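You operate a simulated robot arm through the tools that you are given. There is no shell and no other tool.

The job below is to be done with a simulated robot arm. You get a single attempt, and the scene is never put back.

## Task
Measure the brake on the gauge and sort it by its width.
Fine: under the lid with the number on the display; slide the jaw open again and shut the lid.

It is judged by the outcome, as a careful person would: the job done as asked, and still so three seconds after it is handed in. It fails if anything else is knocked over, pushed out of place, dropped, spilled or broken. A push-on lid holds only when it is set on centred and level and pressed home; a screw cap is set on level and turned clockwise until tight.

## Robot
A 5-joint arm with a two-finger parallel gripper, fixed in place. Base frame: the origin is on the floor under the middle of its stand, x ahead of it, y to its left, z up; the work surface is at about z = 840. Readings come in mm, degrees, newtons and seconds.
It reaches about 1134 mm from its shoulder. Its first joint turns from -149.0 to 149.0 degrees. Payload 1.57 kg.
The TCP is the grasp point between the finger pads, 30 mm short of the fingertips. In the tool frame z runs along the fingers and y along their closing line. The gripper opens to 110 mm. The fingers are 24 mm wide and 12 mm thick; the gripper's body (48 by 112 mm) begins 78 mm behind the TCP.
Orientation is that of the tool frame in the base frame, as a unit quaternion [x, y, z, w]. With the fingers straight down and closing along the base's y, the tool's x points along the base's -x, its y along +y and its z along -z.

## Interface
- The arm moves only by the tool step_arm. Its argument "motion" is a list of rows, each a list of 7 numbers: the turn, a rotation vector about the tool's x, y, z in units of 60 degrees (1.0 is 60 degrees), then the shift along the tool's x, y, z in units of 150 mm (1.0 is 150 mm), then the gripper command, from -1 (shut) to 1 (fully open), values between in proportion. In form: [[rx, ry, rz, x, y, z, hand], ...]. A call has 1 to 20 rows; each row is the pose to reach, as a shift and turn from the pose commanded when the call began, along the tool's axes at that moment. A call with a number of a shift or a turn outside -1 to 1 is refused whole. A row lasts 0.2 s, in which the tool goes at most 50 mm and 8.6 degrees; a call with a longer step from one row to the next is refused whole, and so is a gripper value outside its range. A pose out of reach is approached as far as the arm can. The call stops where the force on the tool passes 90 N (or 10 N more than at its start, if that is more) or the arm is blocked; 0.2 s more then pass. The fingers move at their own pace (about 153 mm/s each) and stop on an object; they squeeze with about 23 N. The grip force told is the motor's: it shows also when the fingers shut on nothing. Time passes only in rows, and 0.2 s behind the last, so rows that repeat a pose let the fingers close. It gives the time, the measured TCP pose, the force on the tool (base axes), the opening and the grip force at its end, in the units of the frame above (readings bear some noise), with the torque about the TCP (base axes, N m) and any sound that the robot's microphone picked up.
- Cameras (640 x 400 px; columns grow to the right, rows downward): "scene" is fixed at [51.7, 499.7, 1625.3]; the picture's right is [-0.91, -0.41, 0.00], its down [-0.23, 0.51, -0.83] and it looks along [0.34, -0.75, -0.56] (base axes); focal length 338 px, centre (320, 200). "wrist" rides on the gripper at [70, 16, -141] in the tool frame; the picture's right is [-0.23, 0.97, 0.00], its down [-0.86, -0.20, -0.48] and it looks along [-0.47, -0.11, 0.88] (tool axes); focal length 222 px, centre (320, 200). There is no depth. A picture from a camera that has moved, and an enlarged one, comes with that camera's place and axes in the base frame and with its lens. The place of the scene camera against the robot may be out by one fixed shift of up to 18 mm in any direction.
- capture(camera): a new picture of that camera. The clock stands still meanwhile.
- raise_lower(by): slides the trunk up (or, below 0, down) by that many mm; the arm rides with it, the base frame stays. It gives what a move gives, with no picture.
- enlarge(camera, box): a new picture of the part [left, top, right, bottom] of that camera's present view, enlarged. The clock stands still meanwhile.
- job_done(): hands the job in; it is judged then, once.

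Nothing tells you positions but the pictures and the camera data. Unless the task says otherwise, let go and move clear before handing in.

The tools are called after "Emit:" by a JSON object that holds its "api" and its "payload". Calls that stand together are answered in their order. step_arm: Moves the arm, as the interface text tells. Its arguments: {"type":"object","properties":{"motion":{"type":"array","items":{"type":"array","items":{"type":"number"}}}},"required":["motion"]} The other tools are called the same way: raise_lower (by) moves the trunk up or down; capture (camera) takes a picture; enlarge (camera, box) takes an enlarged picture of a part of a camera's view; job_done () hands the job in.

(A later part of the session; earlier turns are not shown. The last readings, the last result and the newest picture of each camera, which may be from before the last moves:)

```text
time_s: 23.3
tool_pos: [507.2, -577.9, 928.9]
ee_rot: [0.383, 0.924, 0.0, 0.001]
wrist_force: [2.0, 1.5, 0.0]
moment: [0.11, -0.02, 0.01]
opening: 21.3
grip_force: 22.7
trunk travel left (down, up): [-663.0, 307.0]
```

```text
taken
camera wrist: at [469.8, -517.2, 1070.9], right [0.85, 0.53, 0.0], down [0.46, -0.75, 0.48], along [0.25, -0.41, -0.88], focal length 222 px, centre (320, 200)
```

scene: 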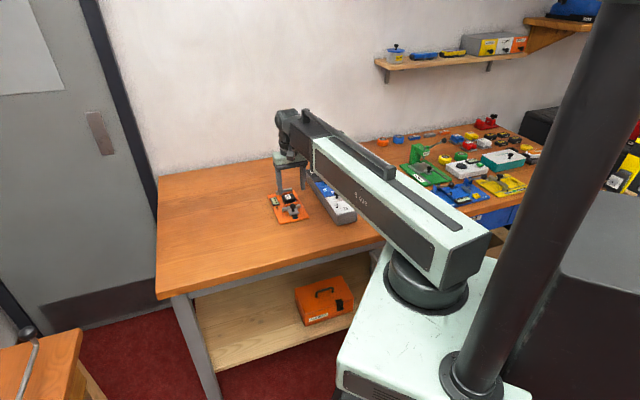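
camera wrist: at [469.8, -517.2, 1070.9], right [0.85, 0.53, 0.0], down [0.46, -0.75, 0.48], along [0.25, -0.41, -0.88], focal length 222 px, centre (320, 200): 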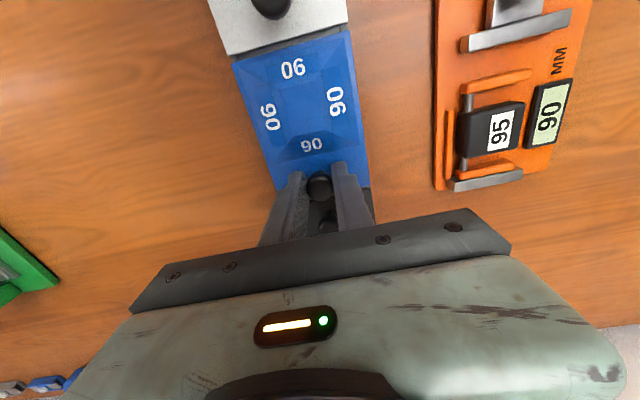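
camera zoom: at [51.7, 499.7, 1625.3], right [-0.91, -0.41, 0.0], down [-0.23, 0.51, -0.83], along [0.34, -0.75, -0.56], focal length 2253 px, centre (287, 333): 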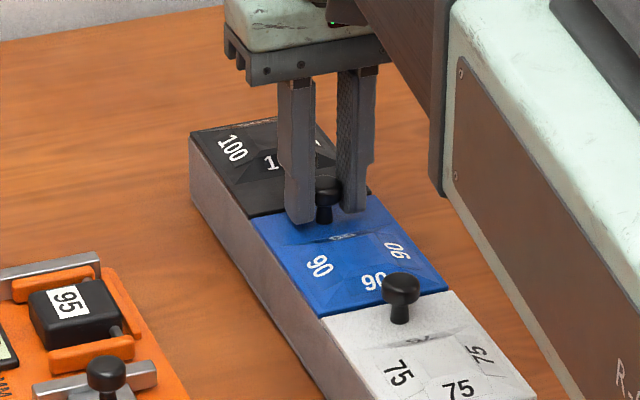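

The knob is gripped at 21.3 mm. I'll raise the trunk a few mm to learn how the lid behaves.

Emit:
{"api": "raise_lower", "payload": {"by": 6}}

Emit:
{"api": "enlarge", "payload": {"camera": "scene", "box": [300, 165, 350, 205]}}

Emit:
{"api": "enlarge", "payload": {"camera": "wrist", "box": [220, 20, 400, 200]}}

```text
time_s: 23.8
tool_pos: [507.4, -578.3, 935.9]
ee_rot: [0.382, 0.924, 0.001, 0.0]
wrist_force: [2.2, 0.7, 1.1]
moment: [0.14, 0.08, -0.02]
opening: 21.5
grip_force: 23.4
trunk travel left (down, up): [-669.0, 301.0]
```

```text
10.00 times, centred on (325, 185) of scene
camera zoom: at [51.7, 499.7, 1625.3], right [-0.91, -0.41, 0.0], down [-0.23, 0.51, -0.83], along [0.34, -0.75, -0.56], focal length 3379 px, centre (270, 350)
```

zoom: 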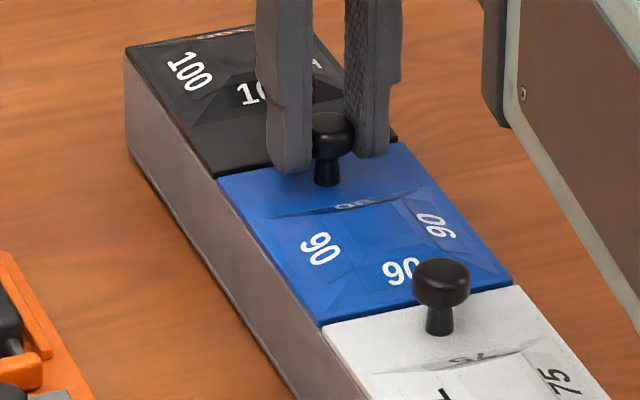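

```text
2.22 times, centred on (310, 110) of wrist
camera zoom: at [470.6, -518.2, 1076.0], right [0.85, 0.53, 0.0], down [0.46, -0.75, 0.48], along [0.25, -0.41, -0.88], focal length 494 px, centre (342, 400)
```

zoom: 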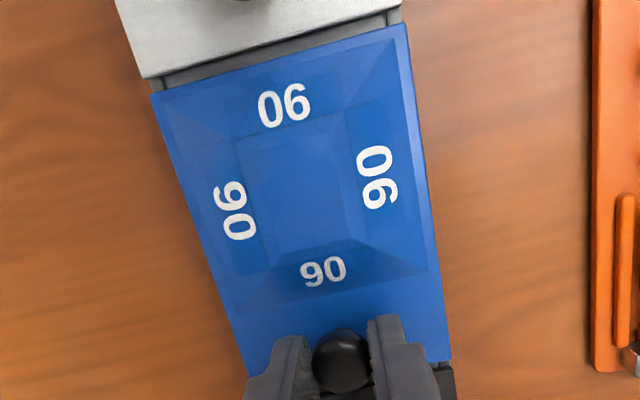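

Emit:
{"api": "enlarge", "payload": {"camera": "scene", "box": [312, 172, 336, 200]}}

Emit:
{"api": "enlarge", "payload": {"camera": "wrist", "box": [235, 15, 345, 70]}}

```text
14.29 times, centred on (324, 186) of scene
camera zoom: at [51.7, 499.7, 1625.3], right [-0.91, -0.41, 0.0], down [-0.23, 0.51, -0.83], along [0.34, -0.75, -0.56], focal length 4827 px, centre (263, 400)
```

zoom: 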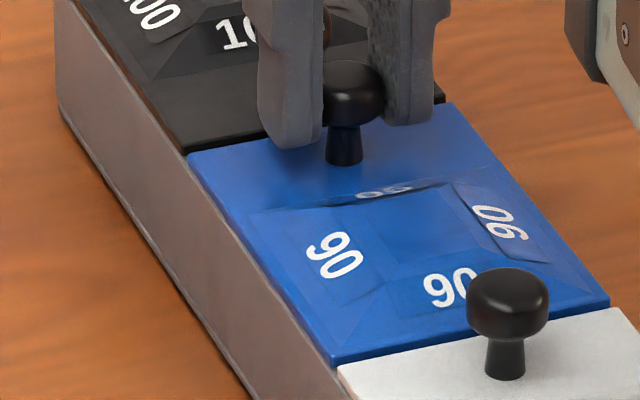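

```text
5.82 times, centred on (290, 42) of wrist
camera zoom: at [470.6, -518.2, 1076.0], right [0.85, 0.53, 0.0], down [0.46, -0.75, 0.48], along [0.25, -0.41, -0.88], focal length 1292 px, centre (494, 1116)
```

zoom: 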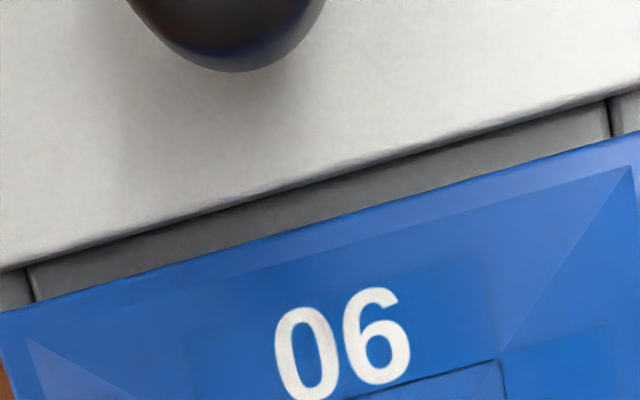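

The lid didn't move; the fingers just slid 6 mm up the knob head. I'll re-seat lower on the knob and pull in small steps while watching the force.

Emit:
{"api": "step_arm", "payload": {"motion": [[0, 0, 0, 0, 0, 0, -0.3], [0, 0, 0, 0, 0, 0, -0.3]]}}

Emit:
{"api": "raise_lower", "payload": {"by": -9}}

Emit:
{"api": "step_arm", "payload": {"motion": [[0, 0, 0, 0, 0, 0, -1], [0, 0, 0, 0, 0, 0, -1], [0, 0, 0, 0, 0, 0, -1]]}}

Emit:
{"api": "raise_lower", "payload": {"by": 2}}

Emit:
{"api": "enlarge", "payload": {"camera": "scene", "box": [312, 172, 336, 200]}}

```text
time_s: 24.4
tool_pos: [505.6, -578.8, 935.7]
ee_rot: [0.382, 0.924, 0.001, -0.001]
wrist_force: [0.3, -0.3, 0.2]
moment: [0.01, -0.01, 0.02]
opening: 38.5
grip_force: 0.0
trunk travel left (down, up): [-669.0, 301.0]
```

```text
time_s: 25.0
tool_pos: [506.7, -577.2, 926.3]
ee_rot: [0.383, 0.924, 0.0, 0.001]
wrist_force: [-0.1, 0.3, 0.6]
moment: [-0.03, 0.01, -0.03]
opening: 38.6
grip_force: 0.1
trunk travel left (down, up): [-660.0, 310.0]
```

```text
time_s: 25.8
tool_pos: [506.6, -577.1, 926.3]
ee_rot: [0.383, 0.924, -0.001, 0.0]
wrist_force: [0.1, 0.3, 0.7]
moment: [0.03, 0.01, 0.01]
opening: 21.1
grip_force: 22.9
trunk travel left (down, up): [-660.0, 310.0]
```

```text
time_s: 26.3
tool_pos: [507.7, -577.7, 927.5]
ee_rot: [0.383, 0.924, 0.001, -0.002]
wrist_force: [-3.0, 3.9, 0.6]
moment: [0.12, 0.15, 0.02]
opening: 21.7
grip_force: 23.2
trunk travel left (down, up): [-662.0, 308.0]
```

```text
14.29 times, centred on (324, 186) of scene
camera zoom: at [51.7, 499.7, 1625.3], right [-0.91, -0.41, 0.0], down [-0.23, 0.51, -0.83], along [0.34, -0.75, -0.56], focal length 4827 px, centre (263, 400)
```

zoom: 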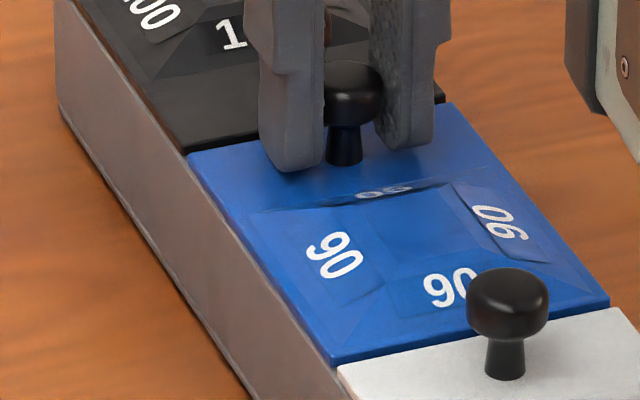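

Emit:
{"api": "raise_lower", "payload": {"by": 2}}

Emit:
{"api": "enlarge", "payload": {"camera": "scene", "box": [312, 172, 336, 200]}}

Emit:
{"api": "raise_lower", "payload": {"by": 2}}

Emit:
{"api": "enlarge", "payload": {"camera": "scene", "box": [312, 172, 336, 200]}}

```text
time_s: 26.9
tool_pos: [506.2, -578.9, 930.5]
ee_rot: [0.383, 0.924, 0.0, -0.001]
wrist_force: [-2.2, 2.6, 0.0]
moment: [0.21, 0.17, -0.01]
opening: 21.6
grip_force: 23.1
trunk travel left (down, up): [-664.0, 306.0]
```

```text
14.29 times, centred on (324, 186) of scene
camera zoom: at [51.7, 499.7, 1625.3], right [-0.91, -0.41, 0.0], down [-0.23, 0.51, -0.83], along [0.34, -0.75, -0.56], focal length 4827 px, centre (263, 400)
```

zoom: 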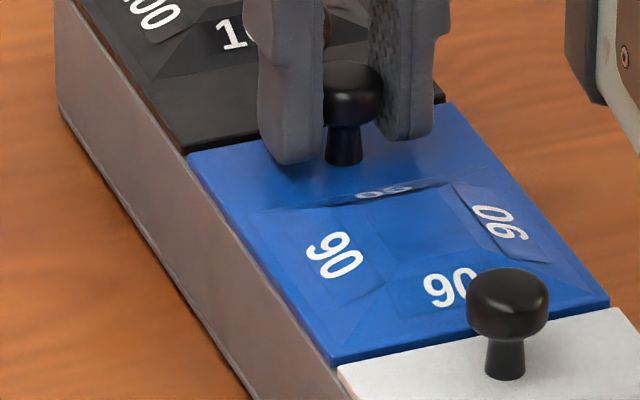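

```text
time_s: 27.4
tool_pos: [507.7, -578.6, 931.7]
ee_rot: [0.383, 0.924, 0.001, -0.001]
wrist_force: [0.7, 0.5, 0.1]
moment: [0.15, 0.11, -0.02]
opening: 21.2
grip_force: 23.3
trunk travel left (down, up): [-666.0, 304.0]
```

```text
14.29 times, centred on (324, 186) of scene
camera zoom: at [51.7, 499.7, 1625.3], right [-0.91, -0.41, 0.0], down [-0.23, 0.51, -0.83], along [0.34, -0.75, -0.56], focal length 4827 px, centre (263, 400)
```

zoom: 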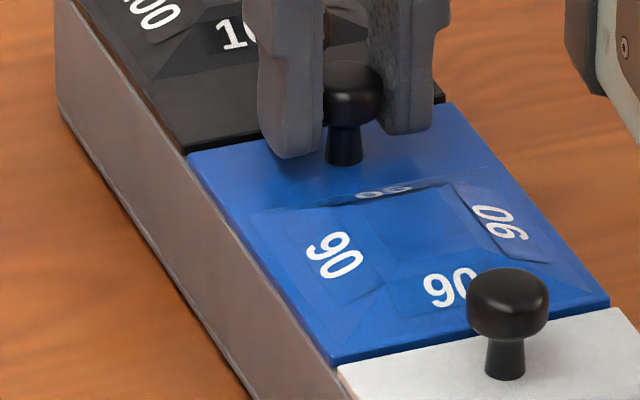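

Pulling straight up produces almost no force and the lid stays. I'll probe gently sideways with the knob still gripped, to learn which way it gives.

Emit:
{"api": "step_arm", "payload": {"motion": [[0, 0, 0, 0.01, 0, 0, -1], [0, 0, 0, 0.02, 0, 0, -1]]}}

Emit:
{"api": "enlarge", "payload": {"camera": "scene", "box": [312, 172, 336, 200]}}

Emit:
{"api": "enlarge", "payload": {"camera": "wrist", "box": [280, 150, 370, 220]}}

```text
time_s: 28.0
tool_pos: [505.5, -576.4, 932.1]
ee_rot: [0.382, 0.924, 0.0, 0.0]
wrist_force: [12.6, -13.9, 1.3]
moment: [-0.32, -0.27, 0.0]
opening: 21.6
grip_force: 22.7
trunk travel left (down, up): [-666.0, 304.0]
```

```text
14.29 times, centred on (324, 186) of scene
camera zoom: at [51.7, 499.7, 1625.3], right [-0.91, -0.41, 0.0], down [-0.23, 0.51, -0.83], along [0.34, -0.75, -0.56], focal length 4827 px, centre (263, 400)
```

zoom: 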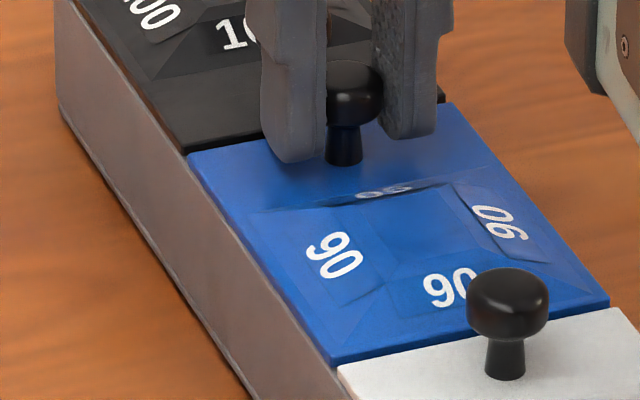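

```text
5.71 times, centred on (325, 185) of wrist
camera zoom: at [468.5, -516.1, 1072.9], right [0.85, 0.53, 0.0], down [0.46, -0.75, 0.48], along [0.25, -0.41, -0.88], focal length 1269 px, centre (291, 286)
```

zoom: 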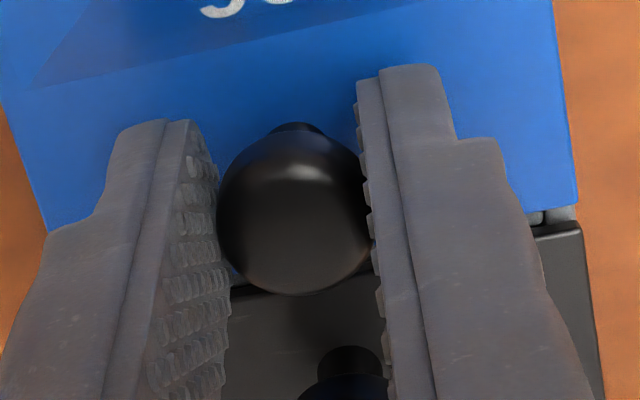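

Emit:
{"api": "raise_lower", "payload": {"by": -2}}

Emit:
{"api": "raise_lower", "payload": {"by": 4}}

Emit:
{"api": "enlarge", "payload": {"camera": "scene", "box": [312, 172, 336, 200]}}

```text
time_s: 28.5
tool_pos: [503.3, -574.7, 931.8]
ee_rot: [0.383, 0.924, 0.001, -0.001]
wrist_force: [9.3, -10.0, 11.7]
moment: [-0.23, -0.17, 0.01]
opening: 21.7
grip_force: 22.7
trunk travel left (down, up): [-664.0, 306.0]
```

```text
time_s: 29.0
tool_pos: [502.7, -575.2, 934.0]
ee_rot: [0.383, 0.924, 0.001, -0.003]
wrist_force: [-2.4, 2.2, 0.3]
moment: [0.15, 0.16, -0.01]
opening: 21.6
grip_force: 22.9
trunk travel left (down, up): [-668.0, 302.0]
```

```text
14.29 times, centred on (324, 186) of scene
camera zoom: at [51.7, 499.7, 1625.3], right [-0.91, -0.41, 0.0], down [-0.23, 0.51, -0.83], along [0.34, -0.75, -0.56], focal length 4827 px, centre (263, 400)
```

zoom: 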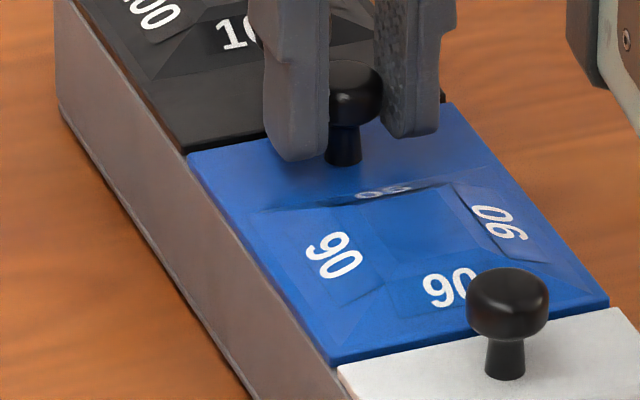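

The grip friction isn't lifting the lid, so I need to see how it is held. I'll let go, rise clear, and look at the lid's edges from the side.

Emit:
{"api": "step_arm", "payload": {"motion": [[0, 0, 0, 0, 0, 0, 0.0], [0, 0, 0, 0, 0, 0, 0.0]]}}

Emit:
{"api": "raise_lower", "payload": {"by": 80}}

Emit:
{"api": "step_arm", "payload": {"motion": [[0, 0.1, 0, 0, 0, 0, 0.0], [0, 0.1, 0, 0, 0, 0, 0.0]]}}

```text
time_s: 29.6
tool_pos: [503.1, -573.7, 934.5]
ee_rot: [0.383, 0.924, 0.0, 0.0]
wrist_force: [0.4, 0.9, -0.7]
moment: [-0.03, -0.01, -0.01]
opening: 55.0
grip_force: 0.1
trunk travel left (down, up): [-668.0, 302.0]
```

```text
time_s: 30.8
tool_pos: [505.0, -575.2, 1013.2]
ee_rot: [0.382, 0.924, 0.0, 0.001]
wrist_force: [0.7, -0.8, 0.0]
moment: [-0.04, 0.0, -0.01]
opening: 55.0
grip_force: 0.2
trunk travel left (down, up): [-748.0, 222.0]
```

```text
time_s: 31.4
tool_pos: [503.7, -573.8, 1016.2]
ee_rot: [0.383, 0.922, 0.02, -0.049]
wrist_force: [-0.3, -1.2, 0.1]
moment: [0.02, 0.01, -0.02]
opening: 55.3
grip_force: 0.0
trunk travel left (down, up): [-748.0, 222.0]
```

Emit:
{"api": "step_arm", "payload": {"motion": [[0, 0.12, 0, 0, 0, 0, 0.0], [0, 0.24, 0, 0, 0, 0, 0.0], [0, 0.36, 0, 0, 0, 0, 0.0], [0, 0.48, 0, 0, 0, 0, 0.0], [0, 0.48, 0, 0, 0, 0, 0.0]]}}

Emit:
{"api": "capture", "payload": {"camera": "wrist"}}

Emit:
{"api": "capture", "payload": {"camera": "scene"}}

```text
time_s: 32.1
tool_pos: [508.2, -579.9, 1031.2]
ee_rot: [0.377, 0.907, 0.071, -0.173]
wrist_force: [6.9, -7.3, -45.1]
moment: [0.83, 1.03, -0.03]
opening: 55.2
grip_force: 0.0
out of reach, approached as far as the arm can: row 1, 2, 3
trunk travel left (down, up): [-748.0, 222.0]
stopped in row 3: the force on the tool passed its limit at 190 N (the readings are from after the stop); the commanded pose is now the measured one
```

```text
taken
camera wrist: at [512.4, -560.4, 1188.5], right [0.84, 0.54, -0.08], down [0.55, -0.83, 0.13], along [0.0, -0.15, -0.99], focal length 222 px, centre (320, 200)
```

wrist: 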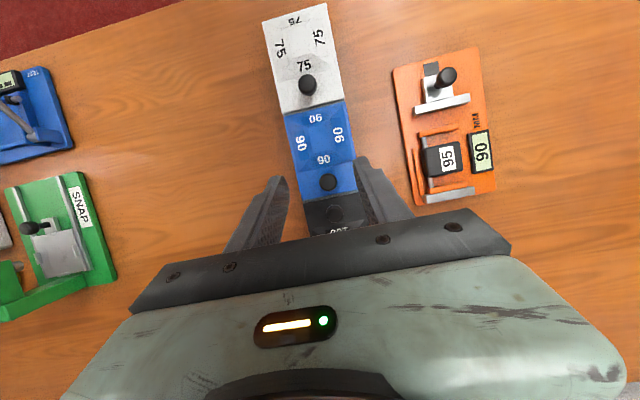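

```text
taken
```

scene: 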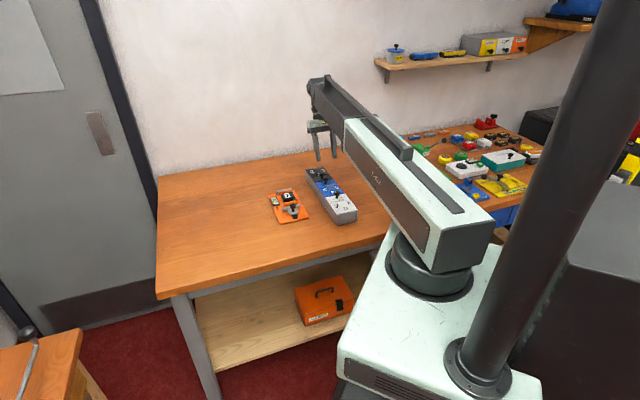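

Tilting about 20° made the hand press on its own arm, so tilting that way is limited. I'll return to vertical at once.

Emit:
{"api": "step_arm", "payload": {"motion": [[0, -0.12, 0, 0, 0, 0, 0.0], [0, -0.24, 0, 0, 0, 0, 0.0], [0, -0.36, 0, 0, 0, 0, 0.0], [0, -0.36, 0, 0, 0, 0, 0.0]]}}

```text
time_s: 33.1
tool_pos: [507.1, -580.6, 1013.8]
ee_rot: [0.383, 0.924, 0.0, -0.002]
wrist_force: [-0.1, -0.6, 0.2]
moment: [0.03, -0.03, 0.0]
opening: 55.2
grip_force: 0.0
out of reach, approached as far as the arm can: row 1, 2, 3, 4
trunk travel left (down, up): [-748.0, 222.0]
```

Emit:
{"api": "enlarge", "payload": {"camera": "scene", "box": [308, 176, 324, 190]}}

Emit:
{"api": "enlarge", "payload": {"camera": "scene", "box": [318, 190, 336, 206]}}

Emit:
{"api": "enlarge", "payload": {"camera": "scene", "box": [330, 206, 350, 226]}}

Emit:
{"api": "enlarge", "payload": {"camera": "wrist", "box": [250, 60, 390, 200]}}

```text
16.00 times, centred on (316, 183) of scene
camera zoom: at [51.7, 499.7, 1625.3], right [-0.91, -0.41, 0.0], down [-0.23, 0.51, -0.83], along [0.34, -0.75, -0.56], focal length 5406 px, centre (384, 472)
```

zoom: 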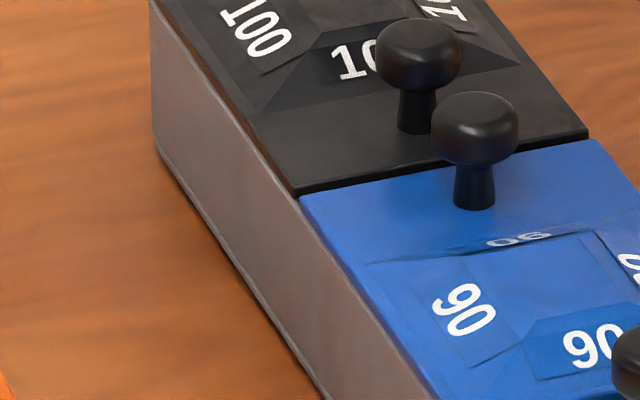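

```text
16.00 times, centred on (327, 198) of scene
camera zoom: at [51.7, 499.7, 1625.3], right [-0.91, -0.41, 0.0], down [-0.23, 0.51, -0.83], along [0.34, -0.75, -0.56], focal length 5406 px, centre (208, 232)
```

zoom: 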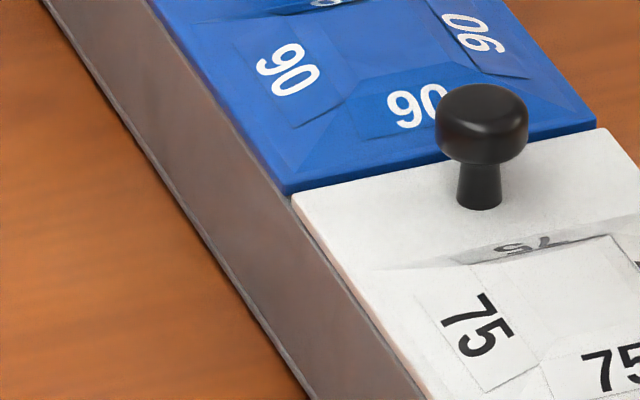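

```text
16.00 times, centred on (340, 216) of scene
camera zoom: at [51.7, 499.7, 1625.3], right [-0.91, -0.41, 0.0], down [-0.23, 0.51, -0.83], along [0.34, -0.75, -0.56], focal length 5406 px, centre (0, -56)
```

zoom: 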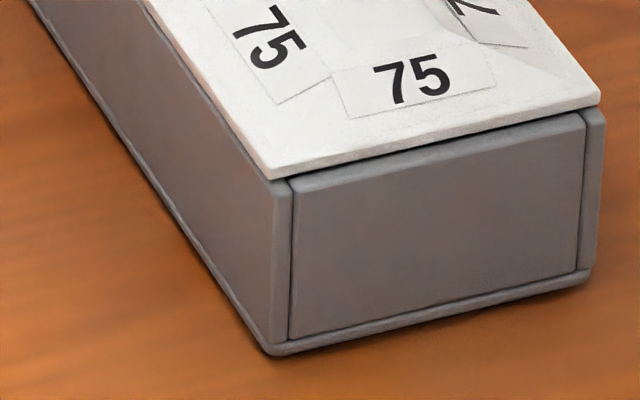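

```text
2.86 times, centred on (320, 130) of wrist
camera zoom: at [471.0, -519.9, 1156.2], right [0.85, 0.53, 0.0], down [0.47, -0.75, 0.47], along [0.25, -0.4, -0.88], focal length 635 px, centre (320, 400)
```

zoom: 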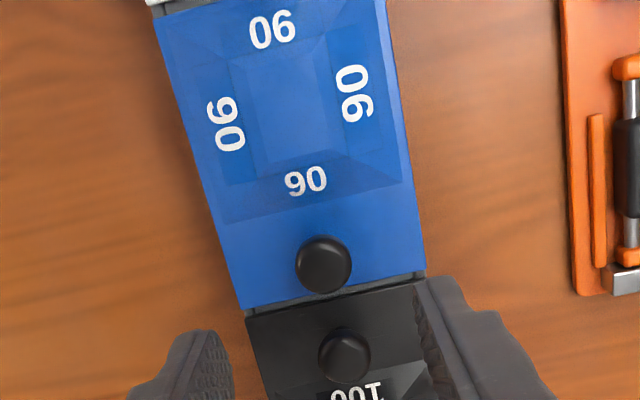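

The lids are plain plates with no visible hinge hardware. I'll go back onto the blue knob and test very gently whether the lid gives sideways or along its length.

Emit:
{"api": "step_arm", "payload": {"motion": [[0, 0, 0, 0.015, 0.007, 0, 0.0], [0, 0, 0, 0.015, 0.007, 0, 0.0]]}}

Emit:
{"api": "raise_lower", "payload": {"by": -87}}

Emit:
{"api": "step_arm", "payload": {"motion": [[0, 0, 0, 0, 0, 0, -1], [0, 0, 0, 0, 0, 0, -1], [0, 0, 0, 0, 0, 0, -1], [0, 0, 0, 0, 0, 0, -1]]}}

Emit:
{"api": "raise_lower", "payload": {"by": 1}}

Emit:
{"api": "step_arm", "payload": {"motion": [[0, 0, 0, 0, 0, 0, -1], [0, 0, 0, 0, 0, 0, -1]]}}

Emit:
{"api": "enlarge", "payload": {"camera": "scene", "box": [312, 172, 336, 200]}}

```text
time_s: 33.7
tool_pos: [505.6, -577.8, 1015.2]
ee_rot: [0.383, 0.924, 0.001, -0.002]
wrist_force: [0.0, 1.1, -0.3]
moment: [0.0, 0.02, 0.01]
opening: 54.8
grip_force: 0.1
trunk travel left (down, up): [-748.0, 222.0]
```

```text
time_s: 35.0
tool_pos: [505.7, -578.3, 928.1]
ee_rot: [0.382, 0.924, 0.001, -0.003]
wrist_force: [-0.7, -0.5, -0.2]
moment: [-0.03, -0.01, 0.01]
opening: 55.1
grip_force: 0.0
trunk travel left (down, up): [-661.0, 309.0]
```

```text
time_s: 36.0
tool_pos: [506.4, -578.2, 927.6]
ee_rot: [0.383, 0.924, 0.002, -0.002]
wrist_force: [2.7, 2.2, 1.3]
moment: [0.09, -0.02, -0.01]
opening: 20.9
grip_force: 22.8
trunk travel left (down, up): [-661.0, 309.0]
```

```text
time_s: 36.5
tool_pos: [505.7, -577.0, 929.0]
ee_rot: [0.383, 0.924, 0.002, -0.004]
wrist_force: [-1.7, 8.1, -0.9]
moment: [0.07, 0.0, 0.06]
opening: 21.2
grip_force: 23.0
trunk travel left (down, up): [-662.0, 308.0]
```

```text
time_s: 37.1
tool_pos: [506.0, -577.4, 926.9]
ee_rot: [0.382, 0.924, 0.0, -0.004]
wrist_force: [-2.3, 8.7, -1.0]
moment: [0.18, 0.16, 0.03]
opening: 21.2
grip_force: 22.7
trunk travel left (down, up): [-662.0, 308.0]
```

```text
14.29 times, centred on (324, 186) of scene
camera zoom: at [51.7, 499.7, 1625.3], right [-0.91, -0.41, 0.0], down [-0.23, 0.51, -0.83], along [0.34, -0.75, -0.56], focal length 4827 px, centre (263, 400)
```

zoom: 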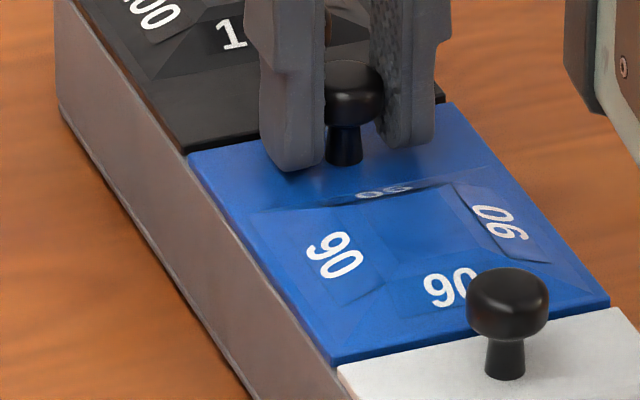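

Emit:
{"api": "raise_lower", "payload": {"by": -1}}

Emit:
{"api": "raise_lower", "payload": {"by": -1}}

Emit:
{"api": "raise_lower", "payload": {"by": 1}}

Emit:
{"api": "raise_lower", "payload": {"by": 1}}

```text
time_s: 37.6
tool_pos: [507.0, -577.7, 928.5]
ee_rot: [0.383, 0.924, -0.001, -0.003]
wrist_force: [3.1, 3.0, 4.9]
moment: [0.34, 0.24, 0.01]
opening: 21.3
grip_force: 22.7
trunk travel left (down, up): [-661.0, 309.0]
```

```text
time_s: 38.1
tool_pos: [506.8, -576.9, 927.3]
ee_rot: [0.382, 0.924, 0.0, -0.002]
wrist_force: [7.6, -2.8, 17.4]
moment: [-0.07, -0.18, 0.01]
opening: 21.5
grip_force: 23.3
trunk travel left (down, up): [-660.0, 310.0]
```

```text
time_s: 38.6
tool_pos: [506.9, -577.6, 927.3]
ee_rot: [0.383, 0.924, 0.0, -0.003]
wrist_force: [4.6, 1.0, 1.1]
moment: [-0.33, -0.37, 0.01]
opening: 21.5
grip_force: 23.1
trunk travel left (down, up): [-661.0, 309.0]
```

```text
time_s: 39.1
tool_pos: [506.5, -578.3, 927.7]
ee_rot: [0.382, 0.924, 0.001, -0.004]
wrist_force: [0.4, 6.2, 0.0]
moment: [0.12, 0.08, 0.01]
opening: 21.5
grip_force: 22.8
trunk travel left (down, up): [-662.0, 308.0]
```

Emit:
{"api": "enlarge", "payload": {"camera": "scene", "box": [310, 170, 330, 190]}}

Emit:
{"api": "raise_lower", "payload": {"by": 10}}

Emit:
{"api": "enlarge", "payload": {"camera": "scene", "box": [310, 170, 330, 190]}}

```text
16.00 times, centred on (320, 180) of scene
camera zoom: at [51.7, 499.7, 1625.3], right [-0.91, -0.41, 0.0], down [-0.23, 0.51, -0.83], along [0.34, -0.75, -0.56], focal length 5406 px, centre (320, 520)
```

zoom: 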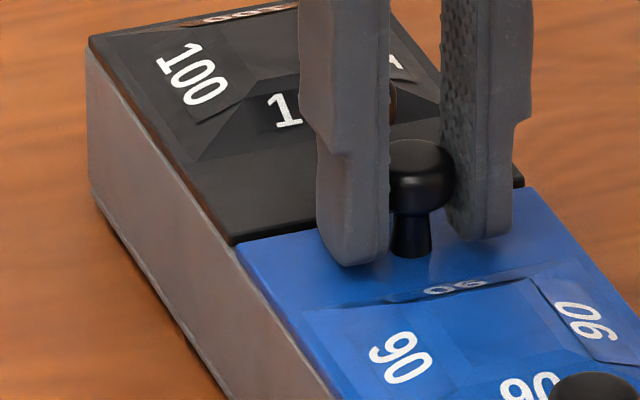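

```text
time_s: 39.7
tool_pos: [506.6, -578.0, 937.9]
ee_rot: [0.383, 0.924, 0.0, -0.004]
wrist_force: [5.6, -4.3, -6.0]
moment: [0.25, 0.25, 0.0]
opening: 21.3
grip_force: 23.2
trunk travel left (down, up): [-672.0, 298.0]
```

```text
16.00 times, centred on (320, 180) of scene
camera zoom: at [51.7, 499.7, 1625.3], right [-0.91, -0.41, 0.0], down [-0.23, 0.51, -0.83], along [0.34, -0.75, -0.56], focal length 5406 px, centre (320, 520)
```

zoom: 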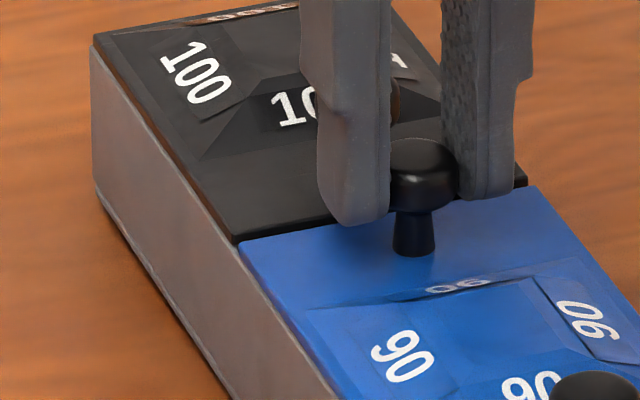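

The whole box may have shifted slightly, so I'm checking it before doing anything else.

Emit:
{"api": "enlarge", "payload": {"camera": "scene", "box": [300, 160, 365, 230]}}

Emit:
{"api": "enlarge", "payload": {"camera": "scene", "box": [335, 210, 360, 228]}}

Emit:
{"api": "enlarge", "payload": {"camera": "wrist", "box": [200, 0, 400, 200]}}

```text
5.71 times, centred on (332, 195) of scene
camera zoom: at [51.7, 499.7, 1625.3], right [-0.91, -0.41, 0.0], down [-0.23, 0.51, -0.83], along [0.34, -0.75, -0.56], focal length 1931 px, centre (249, 229)
```

zoom: 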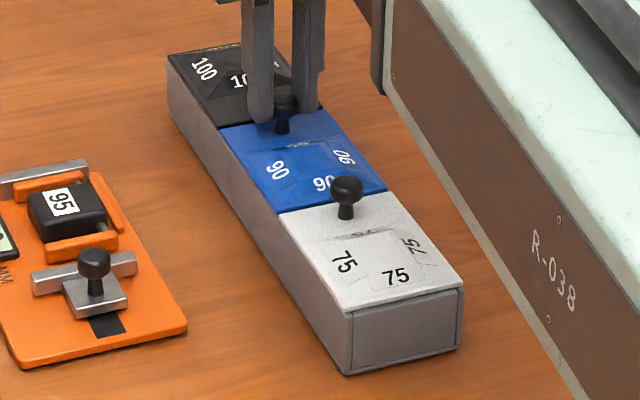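

```text
16.00 times, centred on (348, 219) of scene
camera zoom: at [51.7, 499.7, 1625.3], right [-0.91, -0.41, 0.0], down [-0.23, 0.51, -0.83], along [0.34, -0.75, -0.56], focal length 5406 px, centre (-120, -104)
```

zoom: 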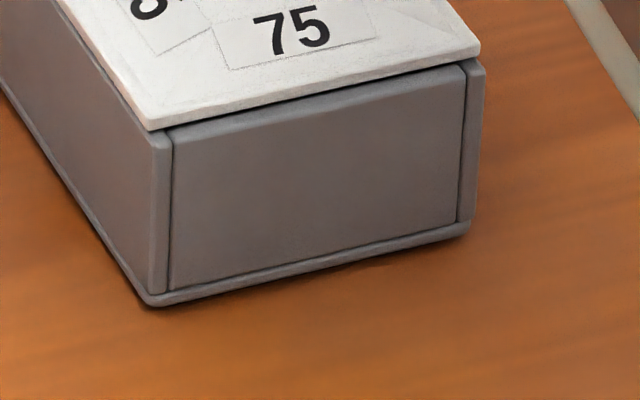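

```text
2.00 times, centred on (300, 100) of wrist
camera zoom: at [470.7, -519.2, 1079.7], right [0.85, 0.53, 0.0], down [0.47, -0.75, 0.47], along [0.25, -0.4, -0.88], focal length 444 px, centre (360, 400)
```

zoom: 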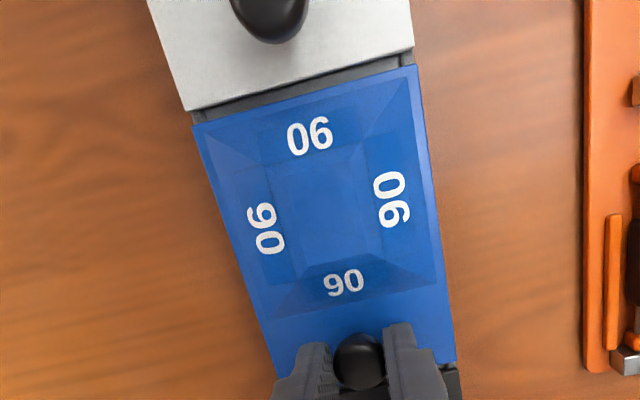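

Emit:
{"api": "step_arm", "payload": {"motion": [[0, 0, 0, 0, 0, 0, -1], [0, 0, 0, 0, 0, 0, -1]]}}

Emit:
{"api": "raise_lower", "payload": {"by": 3}}

Emit:
{"api": "enlarge", "payload": {"camera": "scene", "box": [310, 170, 330, 190]}}

```text
time_s: 40.3
tool_pos: [507.2, -578.9, 937.8]
ee_rot: [0.383, 0.924, 0.0, -0.002]
wrist_force: [10.3, -10.6, 5.4]
moment: [-0.2, -0.16, 0.0]
opening: 21.6
grip_force: 23.2
trunk travel left (down, up): [-672.0, 298.0]
```

```text
time_s: 40.8
tool_pos: [506.8, -578.3, 940.1]
ee_rot: [0.383, 0.924, 0.002, -0.004]
wrist_force: [2.1, -3.1, -17.7]
moment: [-0.12, -0.16, 0.02]
opening: 21.7
grip_force: 22.9
trunk travel left (down, up): [-675.0, 295.0]
```

```text
16.00 times, centred on (320, 180) of scene
camera zoom: at [51.7, 499.7, 1625.3], right [-0.91, -0.41, 0.0], down [-0.23, 0.51, -0.83], along [0.34, -0.75, -0.56], focal length 5406 px, centre (320, 520)
```

zoom: 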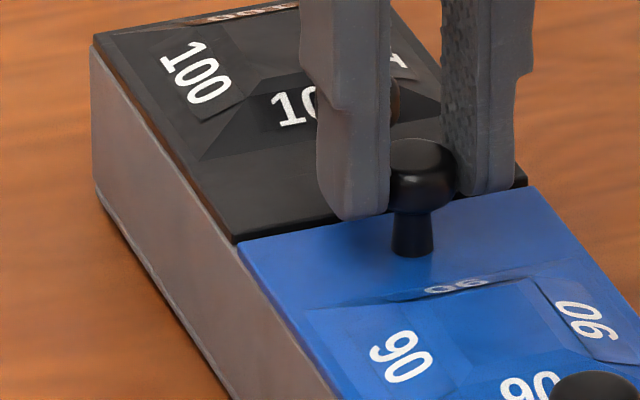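

A firm upward pull of about 18 N at the knob moved neither the lid nor the box. I'll let go, rise, and inspect the gaps at both ends of the lid with high zoom before deciding.

Emit:
{"api": "step_arm", "payload": {"motion": [[0, 0, 0, 0, 0, 0, 0.0], [0, 0, 0, 0, 0, 0, 0.0]]}}

Emit:
{"api": "raise_lower", "payload": {"by": 60}}

Emit:
{"api": "step_arm", "payload": {"motion": [[0, 0, 0, -0.2, 0, 0, 0.0], [0, 0, 0, -0.4, 0, 0, 0.0], [0, 0, 0, -0.5, 0, 0, 0.0], [0, 0, 0, -0.5, 0, 0, 0.0]]}}

Emit:
{"api": "capture", "payload": {"camera": "wrist"}}

Emit:
{"api": "enlarge", "payload": {"camera": "scene", "box": [300, 160, 365, 230]}}

```text
time_s: 41.4
tool_pos: [506.3, -578.6, 942.2]
ee_rot: [0.382, 0.924, 0.002, -0.003]
wrist_force: [1.2, 0.6, -0.2]
moment: [0.0, -0.02, 0.01]
opening: 54.9
grip_force: 0.1
trunk travel left (down, up): [-675.0, 295.0]
```

```text
time_s: 42.4
tool_pos: [506.5, -578.1, 1001.8]
ee_rot: [0.383, 0.924, 0.001, -0.003]
wrist_force: [0.1, 0.3, 0.3]
moment: [-0.03, 0.0, 0.01]
opening: 55.1
grip_force: 0.0
trunk travel left (down, up): [-735.0, 235.0]
```

```text
time_s: 43.4
tool_pos: [559.5, -631.1, 1001.3]
ee_rot: [0.383, 0.924, 0.001, -0.002]
wrist_force: [-0.6, 0.3, -0.9]
moment: [0.0, -0.01, -0.03]
opening: 55.0
grip_force: 0.0
trunk travel left (down, up): [-735.0, 235.0]
```

```text
taken
camera wrist: at [522.6, -570.7, 1143.2], right [0.85, 0.53, 0.0], down [0.47, -0.75, 0.47], along [0.25, -0.4, -0.88], focal length 222 px, centre (320, 200)
```

wrist: 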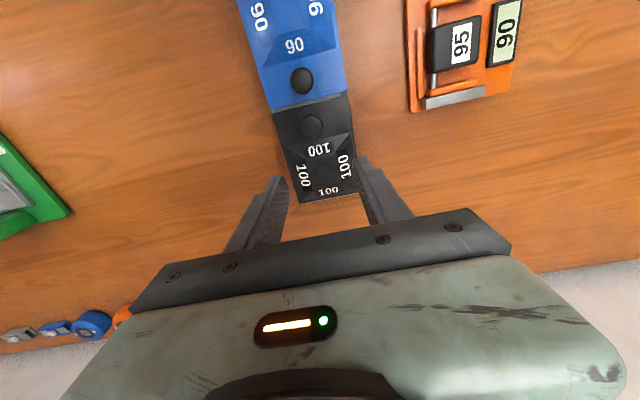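

```text
5.71 times, centred on (332, 195) of scene
camera zoom: at [51.7, 499.7, 1625.3], right [-0.91, -0.41, 0.0], down [-0.23, 0.51, -0.83], along [0.34, -0.75, -0.56], focal length 1931 px, centre (249, 229)
```

zoom: 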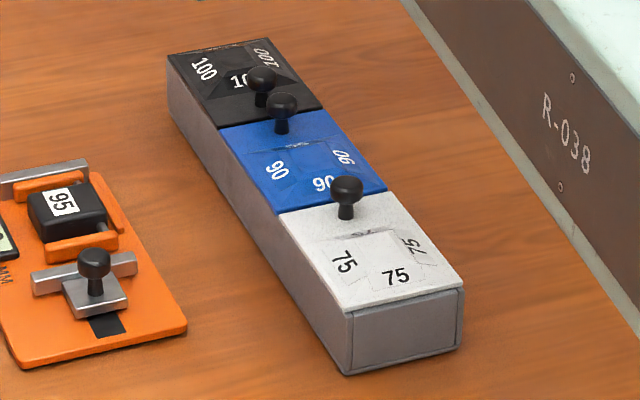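

Emit:
{"api": "enlarge", "payload": {"camera": "wrist", "box": [265, 60, 305, 115]}}

Emit:
{"api": "enlarge", "payload": {"camera": "wrist", "box": [310, 70, 360, 115]}}

Emit:
{"api": "enlarge", "payload": {"camera": "wrist", "box": [280, 120, 365, 205]}}

```text
7.27 times, centred on (285, 88) of wrist
camera zoom: at [522.6, -570.7, 1143.2], right [0.85, 0.53, 0.0], down [0.47, -0.75, 0.47], along [0.25, -0.4, -0.88], focal length 1615 px, centre (574, 1018)
```

zoom: 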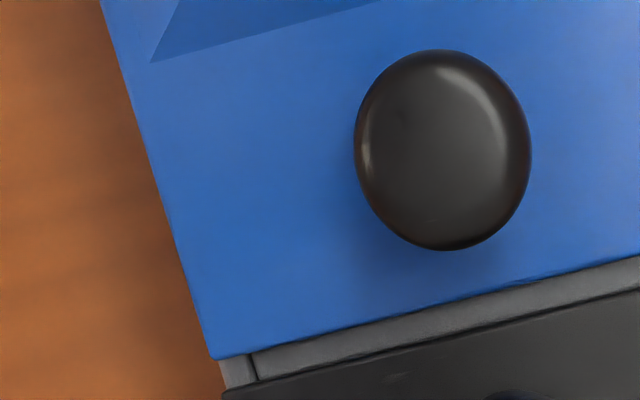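

```text
8.89 times, centred on (335, 92) of wrist
camera zoom: at [522.6, -570.7, 1143.2], right [0.85, 0.53, 0.0], down [0.47, -0.75, 0.47], along [0.25, -0.4, -0.88], focal length 1974 px, centre (187, 1156)
```

zoom: 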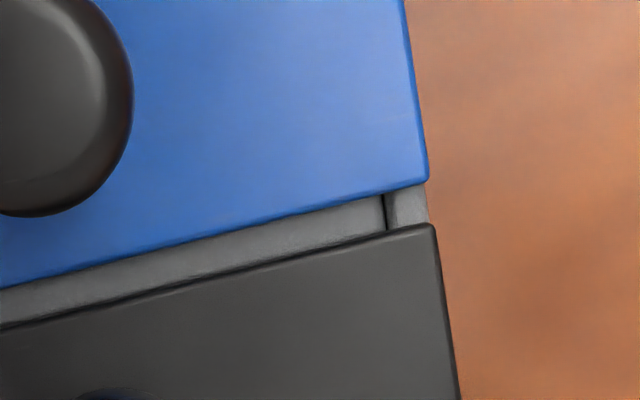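

```text
4.71 times, centred on (322, 162) of wrist
camera zoom: at [522.6, -570.7, 1143.2], right [0.85, 0.53, 0.0], down [0.47, -0.75, 0.47], along [0.25, -0.4, -0.88], focal length 1045 px, centre (308, 376)
```

zoom: 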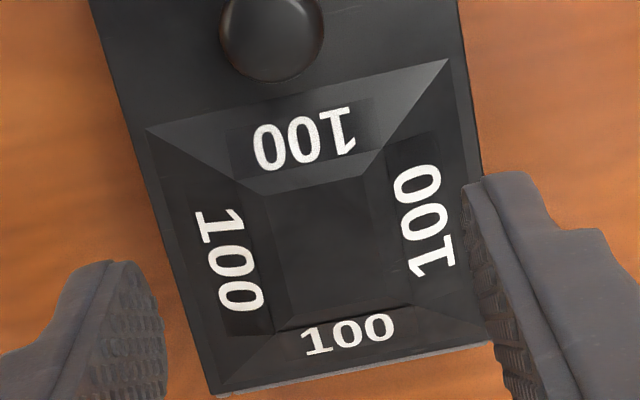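

The gaps show only a divider wall and no latch. I'll re-grip the knob using the fingertip end of the pads, which gave the best pull before, and find the limit in 1 mm steps.

Emit:
{"api": "step_arm", "payload": {"motion": [[0, 0, 0, 0.2, 0, 0, 0.0], [0, 0, 0, 0.4, 0, 0, 0.0], [0, 0, 0, 0.5, 0, 0, 0.0], [0, 0, 0, 0.5, 0, 0, 0.0]]}}

Emit:
{"api": "enlarge", "payload": {"camera": "wrist", "box": [260, 80, 390, 200]}}

```text
time_s: 44.4
tool_pos: [506.8, -577.3, 1002.1]
ee_rot: [0.383, 0.924, 0.001, -0.003]
wrist_force: [0.4, 0.6, 0.3]
moment: [-0.01, -0.02, 0.01]
opening: 55.0
grip_force: 0.0
trunk travel left (down, up): [-735.0, 235.0]
```

```text
3.33 times, centred on (325, 140) of wrist
camera zoom: at [469.8, -517.0, 1143.2], right [0.85, 0.53, 0.0], down [0.47, -0.75, 0.47], along [0.25, -0.4, -0.88], focal length 740 px, centre (303, 400)
```

zoom: 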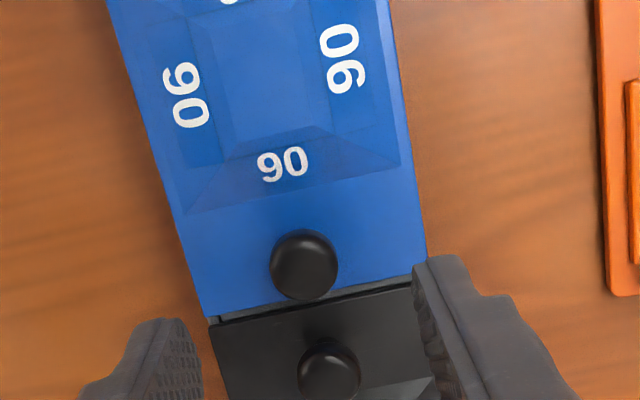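

Emit:
{"api": "step_arm", "payload": {"motion": [[0, -0.006, 0, -0.011, -0.005, 0, 0.0], [0, -0.006, 0, -0.011, -0.005, 0, 0.0]]}}

Emit:
{"api": "raise_lower", "payload": {"by": -66}}

Emit:
{"api": "step_arm", "payload": {"motion": [[0, 0, 0, 0, 0, 0, -1], [0, 0, 0, 0, 0, 0, -1], [0, 0, 0, 0, 0, 0, -1], [0, 0, 0, 0, 0, 0, -1]]}}

Emit:
{"api": "raise_lower", "payload": {"by": 1}}

Emit:
{"api": "raise_lower", "payload": {"by": 1}}

Emit:
{"api": "raise_lower", "payload": {"by": 1}}

Emit:
{"api": "enlarge", "payload": {"camera": "scene", "box": [310, 170, 330, 190]}}

```text
time_s: 45.0
tool_pos: [506.3, -579.8, 1002.5]
ee_rot: [0.382, 0.924, 0.0, 0.0]
wrist_force: [-0.3, 0.0, -0.8]
moment: [-0.03, 0.0, 0.0]
opening: 54.9
grip_force: 0.1
trunk travel left (down, up): [-735.0, 235.0]
```

```text
time_s: 46.0
tool_pos: [506.3, -579.9, 935.3]
ee_rot: [0.383, 0.924, 0.0, 0.0]
wrist_force: [-0.4, 0.8, 0.2]
moment: [-0.04, 0.01, 0.03]
opening: 54.8
grip_force: 0.0
trunk travel left (down, up): [-669.0, 301.0]
```

```text
time_s: 47.0
tool_pos: [506.2, -578.9, 935.9]
ee_rot: [0.383, 0.924, -0.001, 0.0]
wrist_force: [1.9, 2.0, 1.3]
moment: [0.07, 0.01, -0.02]
opening: 21.4
grip_force: 23.4
trunk travel left (down, up): [-669.0, 301.0]
```

```text
time_s: 47.6
tool_pos: [506.4, -579.1, 935.7]
ee_rot: [0.383, 0.924, 0.001, -0.001]
wrist_force: [-2.2, 7.5, -0.2]
moment: [0.14, 0.03, 0.04]
opening: 21.4
grip_force: 23.0
trunk travel left (down, up): [-670.0, 300.0]
```

```text
time_s: 48.1
tool_pos: [506.7, -579.3, 937.9]
ee_rot: [0.382, 0.924, 0.0, -0.001]
wrist_force: [-1.4, 7.7, 0.4]
moment: [0.25, 0.13, 0.02]
opening: 21.5
grip_force: 22.9
trunk travel left (down, up): [-671.0, 299.0]
```

```text
time_s: 48.6
tool_pos: [507.4, -578.7, 939.2]
ee_rot: [0.383, 0.924, 0.0, -0.001]
wrist_force: [0.5, 5.8, 0.2]
moment: [0.25, 0.1, 0.01]
opening: 21.4
grip_force: 22.8
trunk travel left (down, up): [-672.0, 298.0]
```

```text
16.00 times, centred on (320, 180) of scene
camera zoom: at [51.7, 499.7, 1625.3], right [-0.91, -0.41, 0.0], down [-0.23, 0.51, -0.83], along [0.34, -0.75, -0.56], focal length 5406 px, centre (320, 520)
```

zoom: 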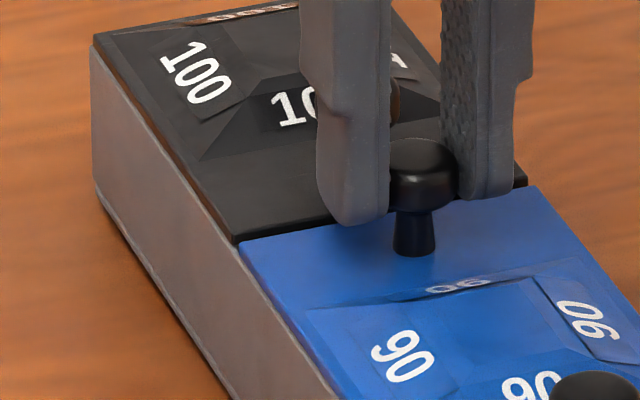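

Upward pull alone doesn't free it, so I'll probe the other direction (outward, +r) with the knob held.

Emit:
{"api": "step_arm", "payload": {"motion": [[0, 0, 0, -0.01, 0, 0, -1], [0, 0, 0, -0.02, 0, 0, -1], [0, 0, 0, -0.02, 0, 0, -1]]}}

Emit:
{"api": "enlarge", "payload": {"camera": "scene", "box": [310, 170, 330, 190]}}

Emit:
{"api": "step_arm", "payload": {"motion": [[0, 0, 0.1, 0, 0, 0, -1], [0, 0, 0.1, 0, 0, 0, -1]]}}

Emit:
{"api": "step_arm", "payload": {"motion": [[0, 0, -0.1, 0, 0, 0, -1], [0, 0, -0.2, 0, 0, 0, -1], [0, 0, -0.2, 0, 0, 0, -1]]}}

Emit:
{"api": "enlarge", "payload": {"camera": "scene", "box": [310, 170, 330, 190]}}

```text
time_s: 49.4
tool_pos: [507.7, -579.3, 938.0]
ee_rot: [0.383, 0.924, -0.001, -0.001]
wrist_force: [-6.6, 15.4, 0.3]
moment: [0.47, 0.29, 0.02]
opening: 21.5
grip_force: 23.1
trunk travel left (down, up): [-672.0, 298.0]
```

```text
16.00 times, centred on (320, 180) of scene
camera zoom: at [51.7, 499.7, 1625.3], right [-0.91, -0.41, 0.0], down [-0.23, 0.51, -0.83], along [0.34, -0.75, -0.56], focal length 5406 px, centre (320, 520)
```

zoom: 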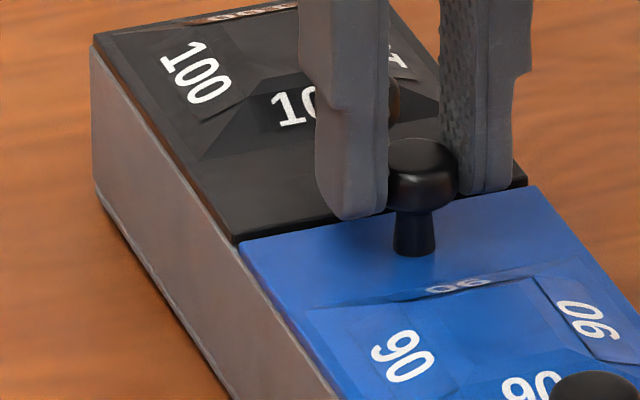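

```text
time_s: 50.0
tool_pos: [508.2, -582.2, 939.2]
ee_rot: [0.431, 0.902, -0.001, -0.001]
wrist_force: [-0.7, 6.4, 2.2]
moment: [0.35, 0.14, 0.0]
opening: 21.3
grip_force: 22.9
trunk travel left (down, up): [-672.0, 298.0]
```

```text
time_s: 50.8
tool_pos: [508.6, -582.0, 937.9]
ee_rot: [0.333, 0.943, -0.001, 0.0]
wrist_force: [6.0, 0.1, 5.8]
moment: [-0.16, -0.35, 0.05]
opening: 21.4
grip_force: 23.4
trunk travel left (down, up): [-672.0, 298.0]
```

```text
16.00 times, centred on (320, 180) of scene
camera zoom: at [51.7, 499.7, 1625.3], right [-0.91, -0.41, 0.0], down [-0.23, 0.51, -0.83], along [0.34, -0.75, -0.56], focal length 5406 px, centre (320, 520)
```

zoom: 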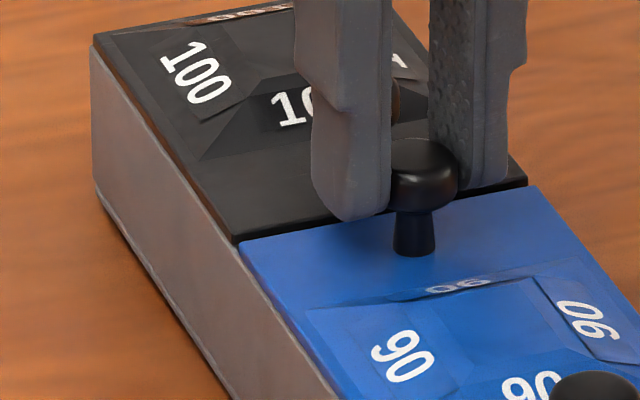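

No give along r or in twist. I'll return the yaw and probe sideways (±t), still with small motions.

Emit:
{"api": "step_arm", "payload": {"motion": [[0, 0, 0.1, 0.0, 0, 0, -1], [0, 0, 0.1, 0.0, 0.007, 0, -1], [0, 0, 0.1, 0.0, 0.014, 0, -1], [0, 0, 0.1, 0.0, 0.014, 0, -1]]}}

Emit:
{"api": "enlarge", "payload": {"camera": "scene", "box": [310, 170, 330, 190]}}

Emit:
{"api": "enlarge", "payload": {"camera": "wrist", "box": [220, 20, 400, 210]}}

```text
time_s: 51.8
tool_pos: [508.9, -578.9, 938.3]
ee_rot: [0.382, 0.924, -0.001, -0.001]
wrist_force: [-0.7, -0.5, 1.3]
moment: [0.11, 0.22, -0.04]
opening: 21.3
grip_force: 22.7
trunk travel left (down, up): [-672.0, 298.0]
```

```text
16.00 times, centred on (320, 180) of scene
camera zoom: at [51.7, 499.7, 1625.3], right [-0.91, -0.41, 0.0], down [-0.23, 0.51, -0.83], along [0.34, -0.75, -0.56], focal length 5406 px, centre (320, 520)
```

zoom: 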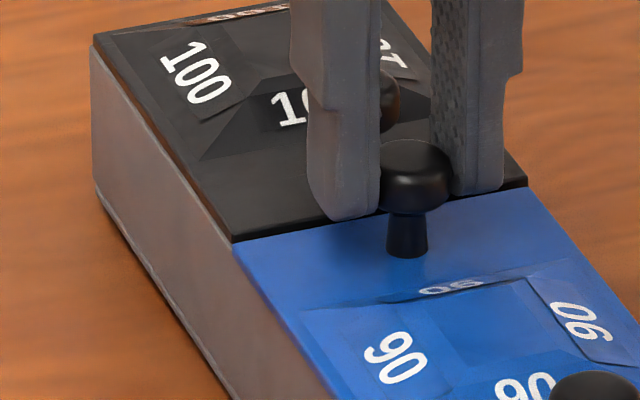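

```text
2.11 times, centred on (310, 115) of wrist
camera zoom: at [473.1, -519.1, 1079.8], right [0.85, 0.53, 0.0], down [0.46, -0.75, 0.48], along [0.25, -0.41, -0.88], focal length 468 px, centre (341, 379)
```

zoom: 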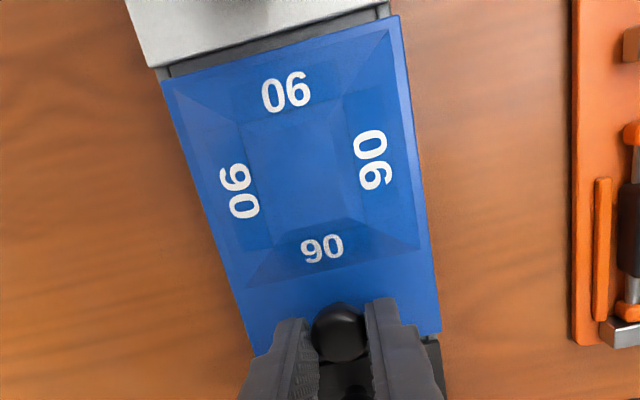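

The lid slides sideways with almost no force, so that's how it opens. I'll check whether it slides straight or swivels.

Emit:
{"api": "enlarge", "payload": {"camera": "scene", "box": [318, 190, 340, 208]}}

Emit:
{"api": "enlarge", "payload": {"camera": "wrist", "box": [225, 25, 355, 85]}}

```text
16.00 times, centred on (329, 199) of scene
camera zoom: at [51.7, 499.7, 1625.3], right [-0.91, -0.41, 0.0], down [-0.23, 0.51, -0.83], along [0.34, -0.75, -0.56], focal length 5406 px, centre (176, 216)
```

zoom: 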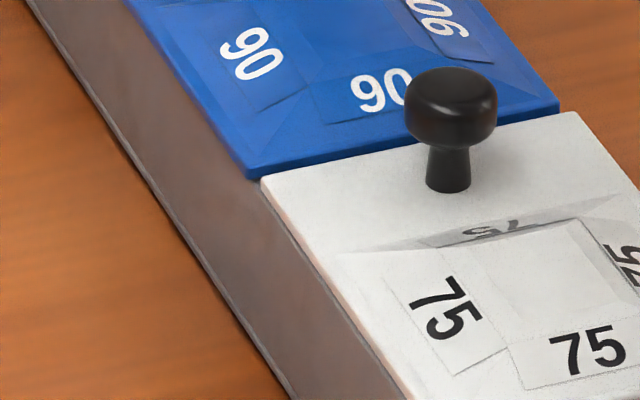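

```text
4.92 times, centred on (290, 55) of wrist
camera zoom: at [473.1, -519.1, 1079.8], right [0.85, 0.53, 0.0], down [0.46, -0.75, 0.48], along [0.25, -0.41, -0.88], focal length 1094 px, centre (468, 914)
```

zoom: 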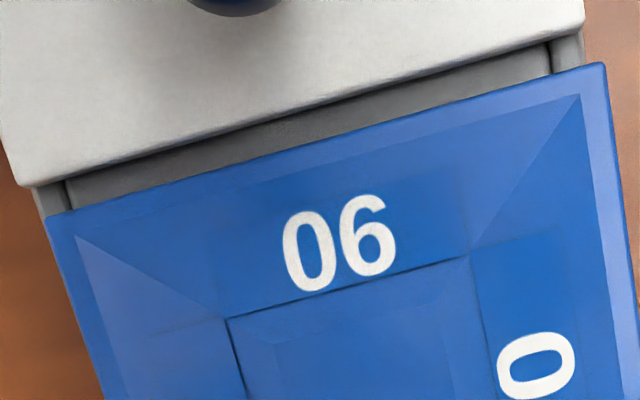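

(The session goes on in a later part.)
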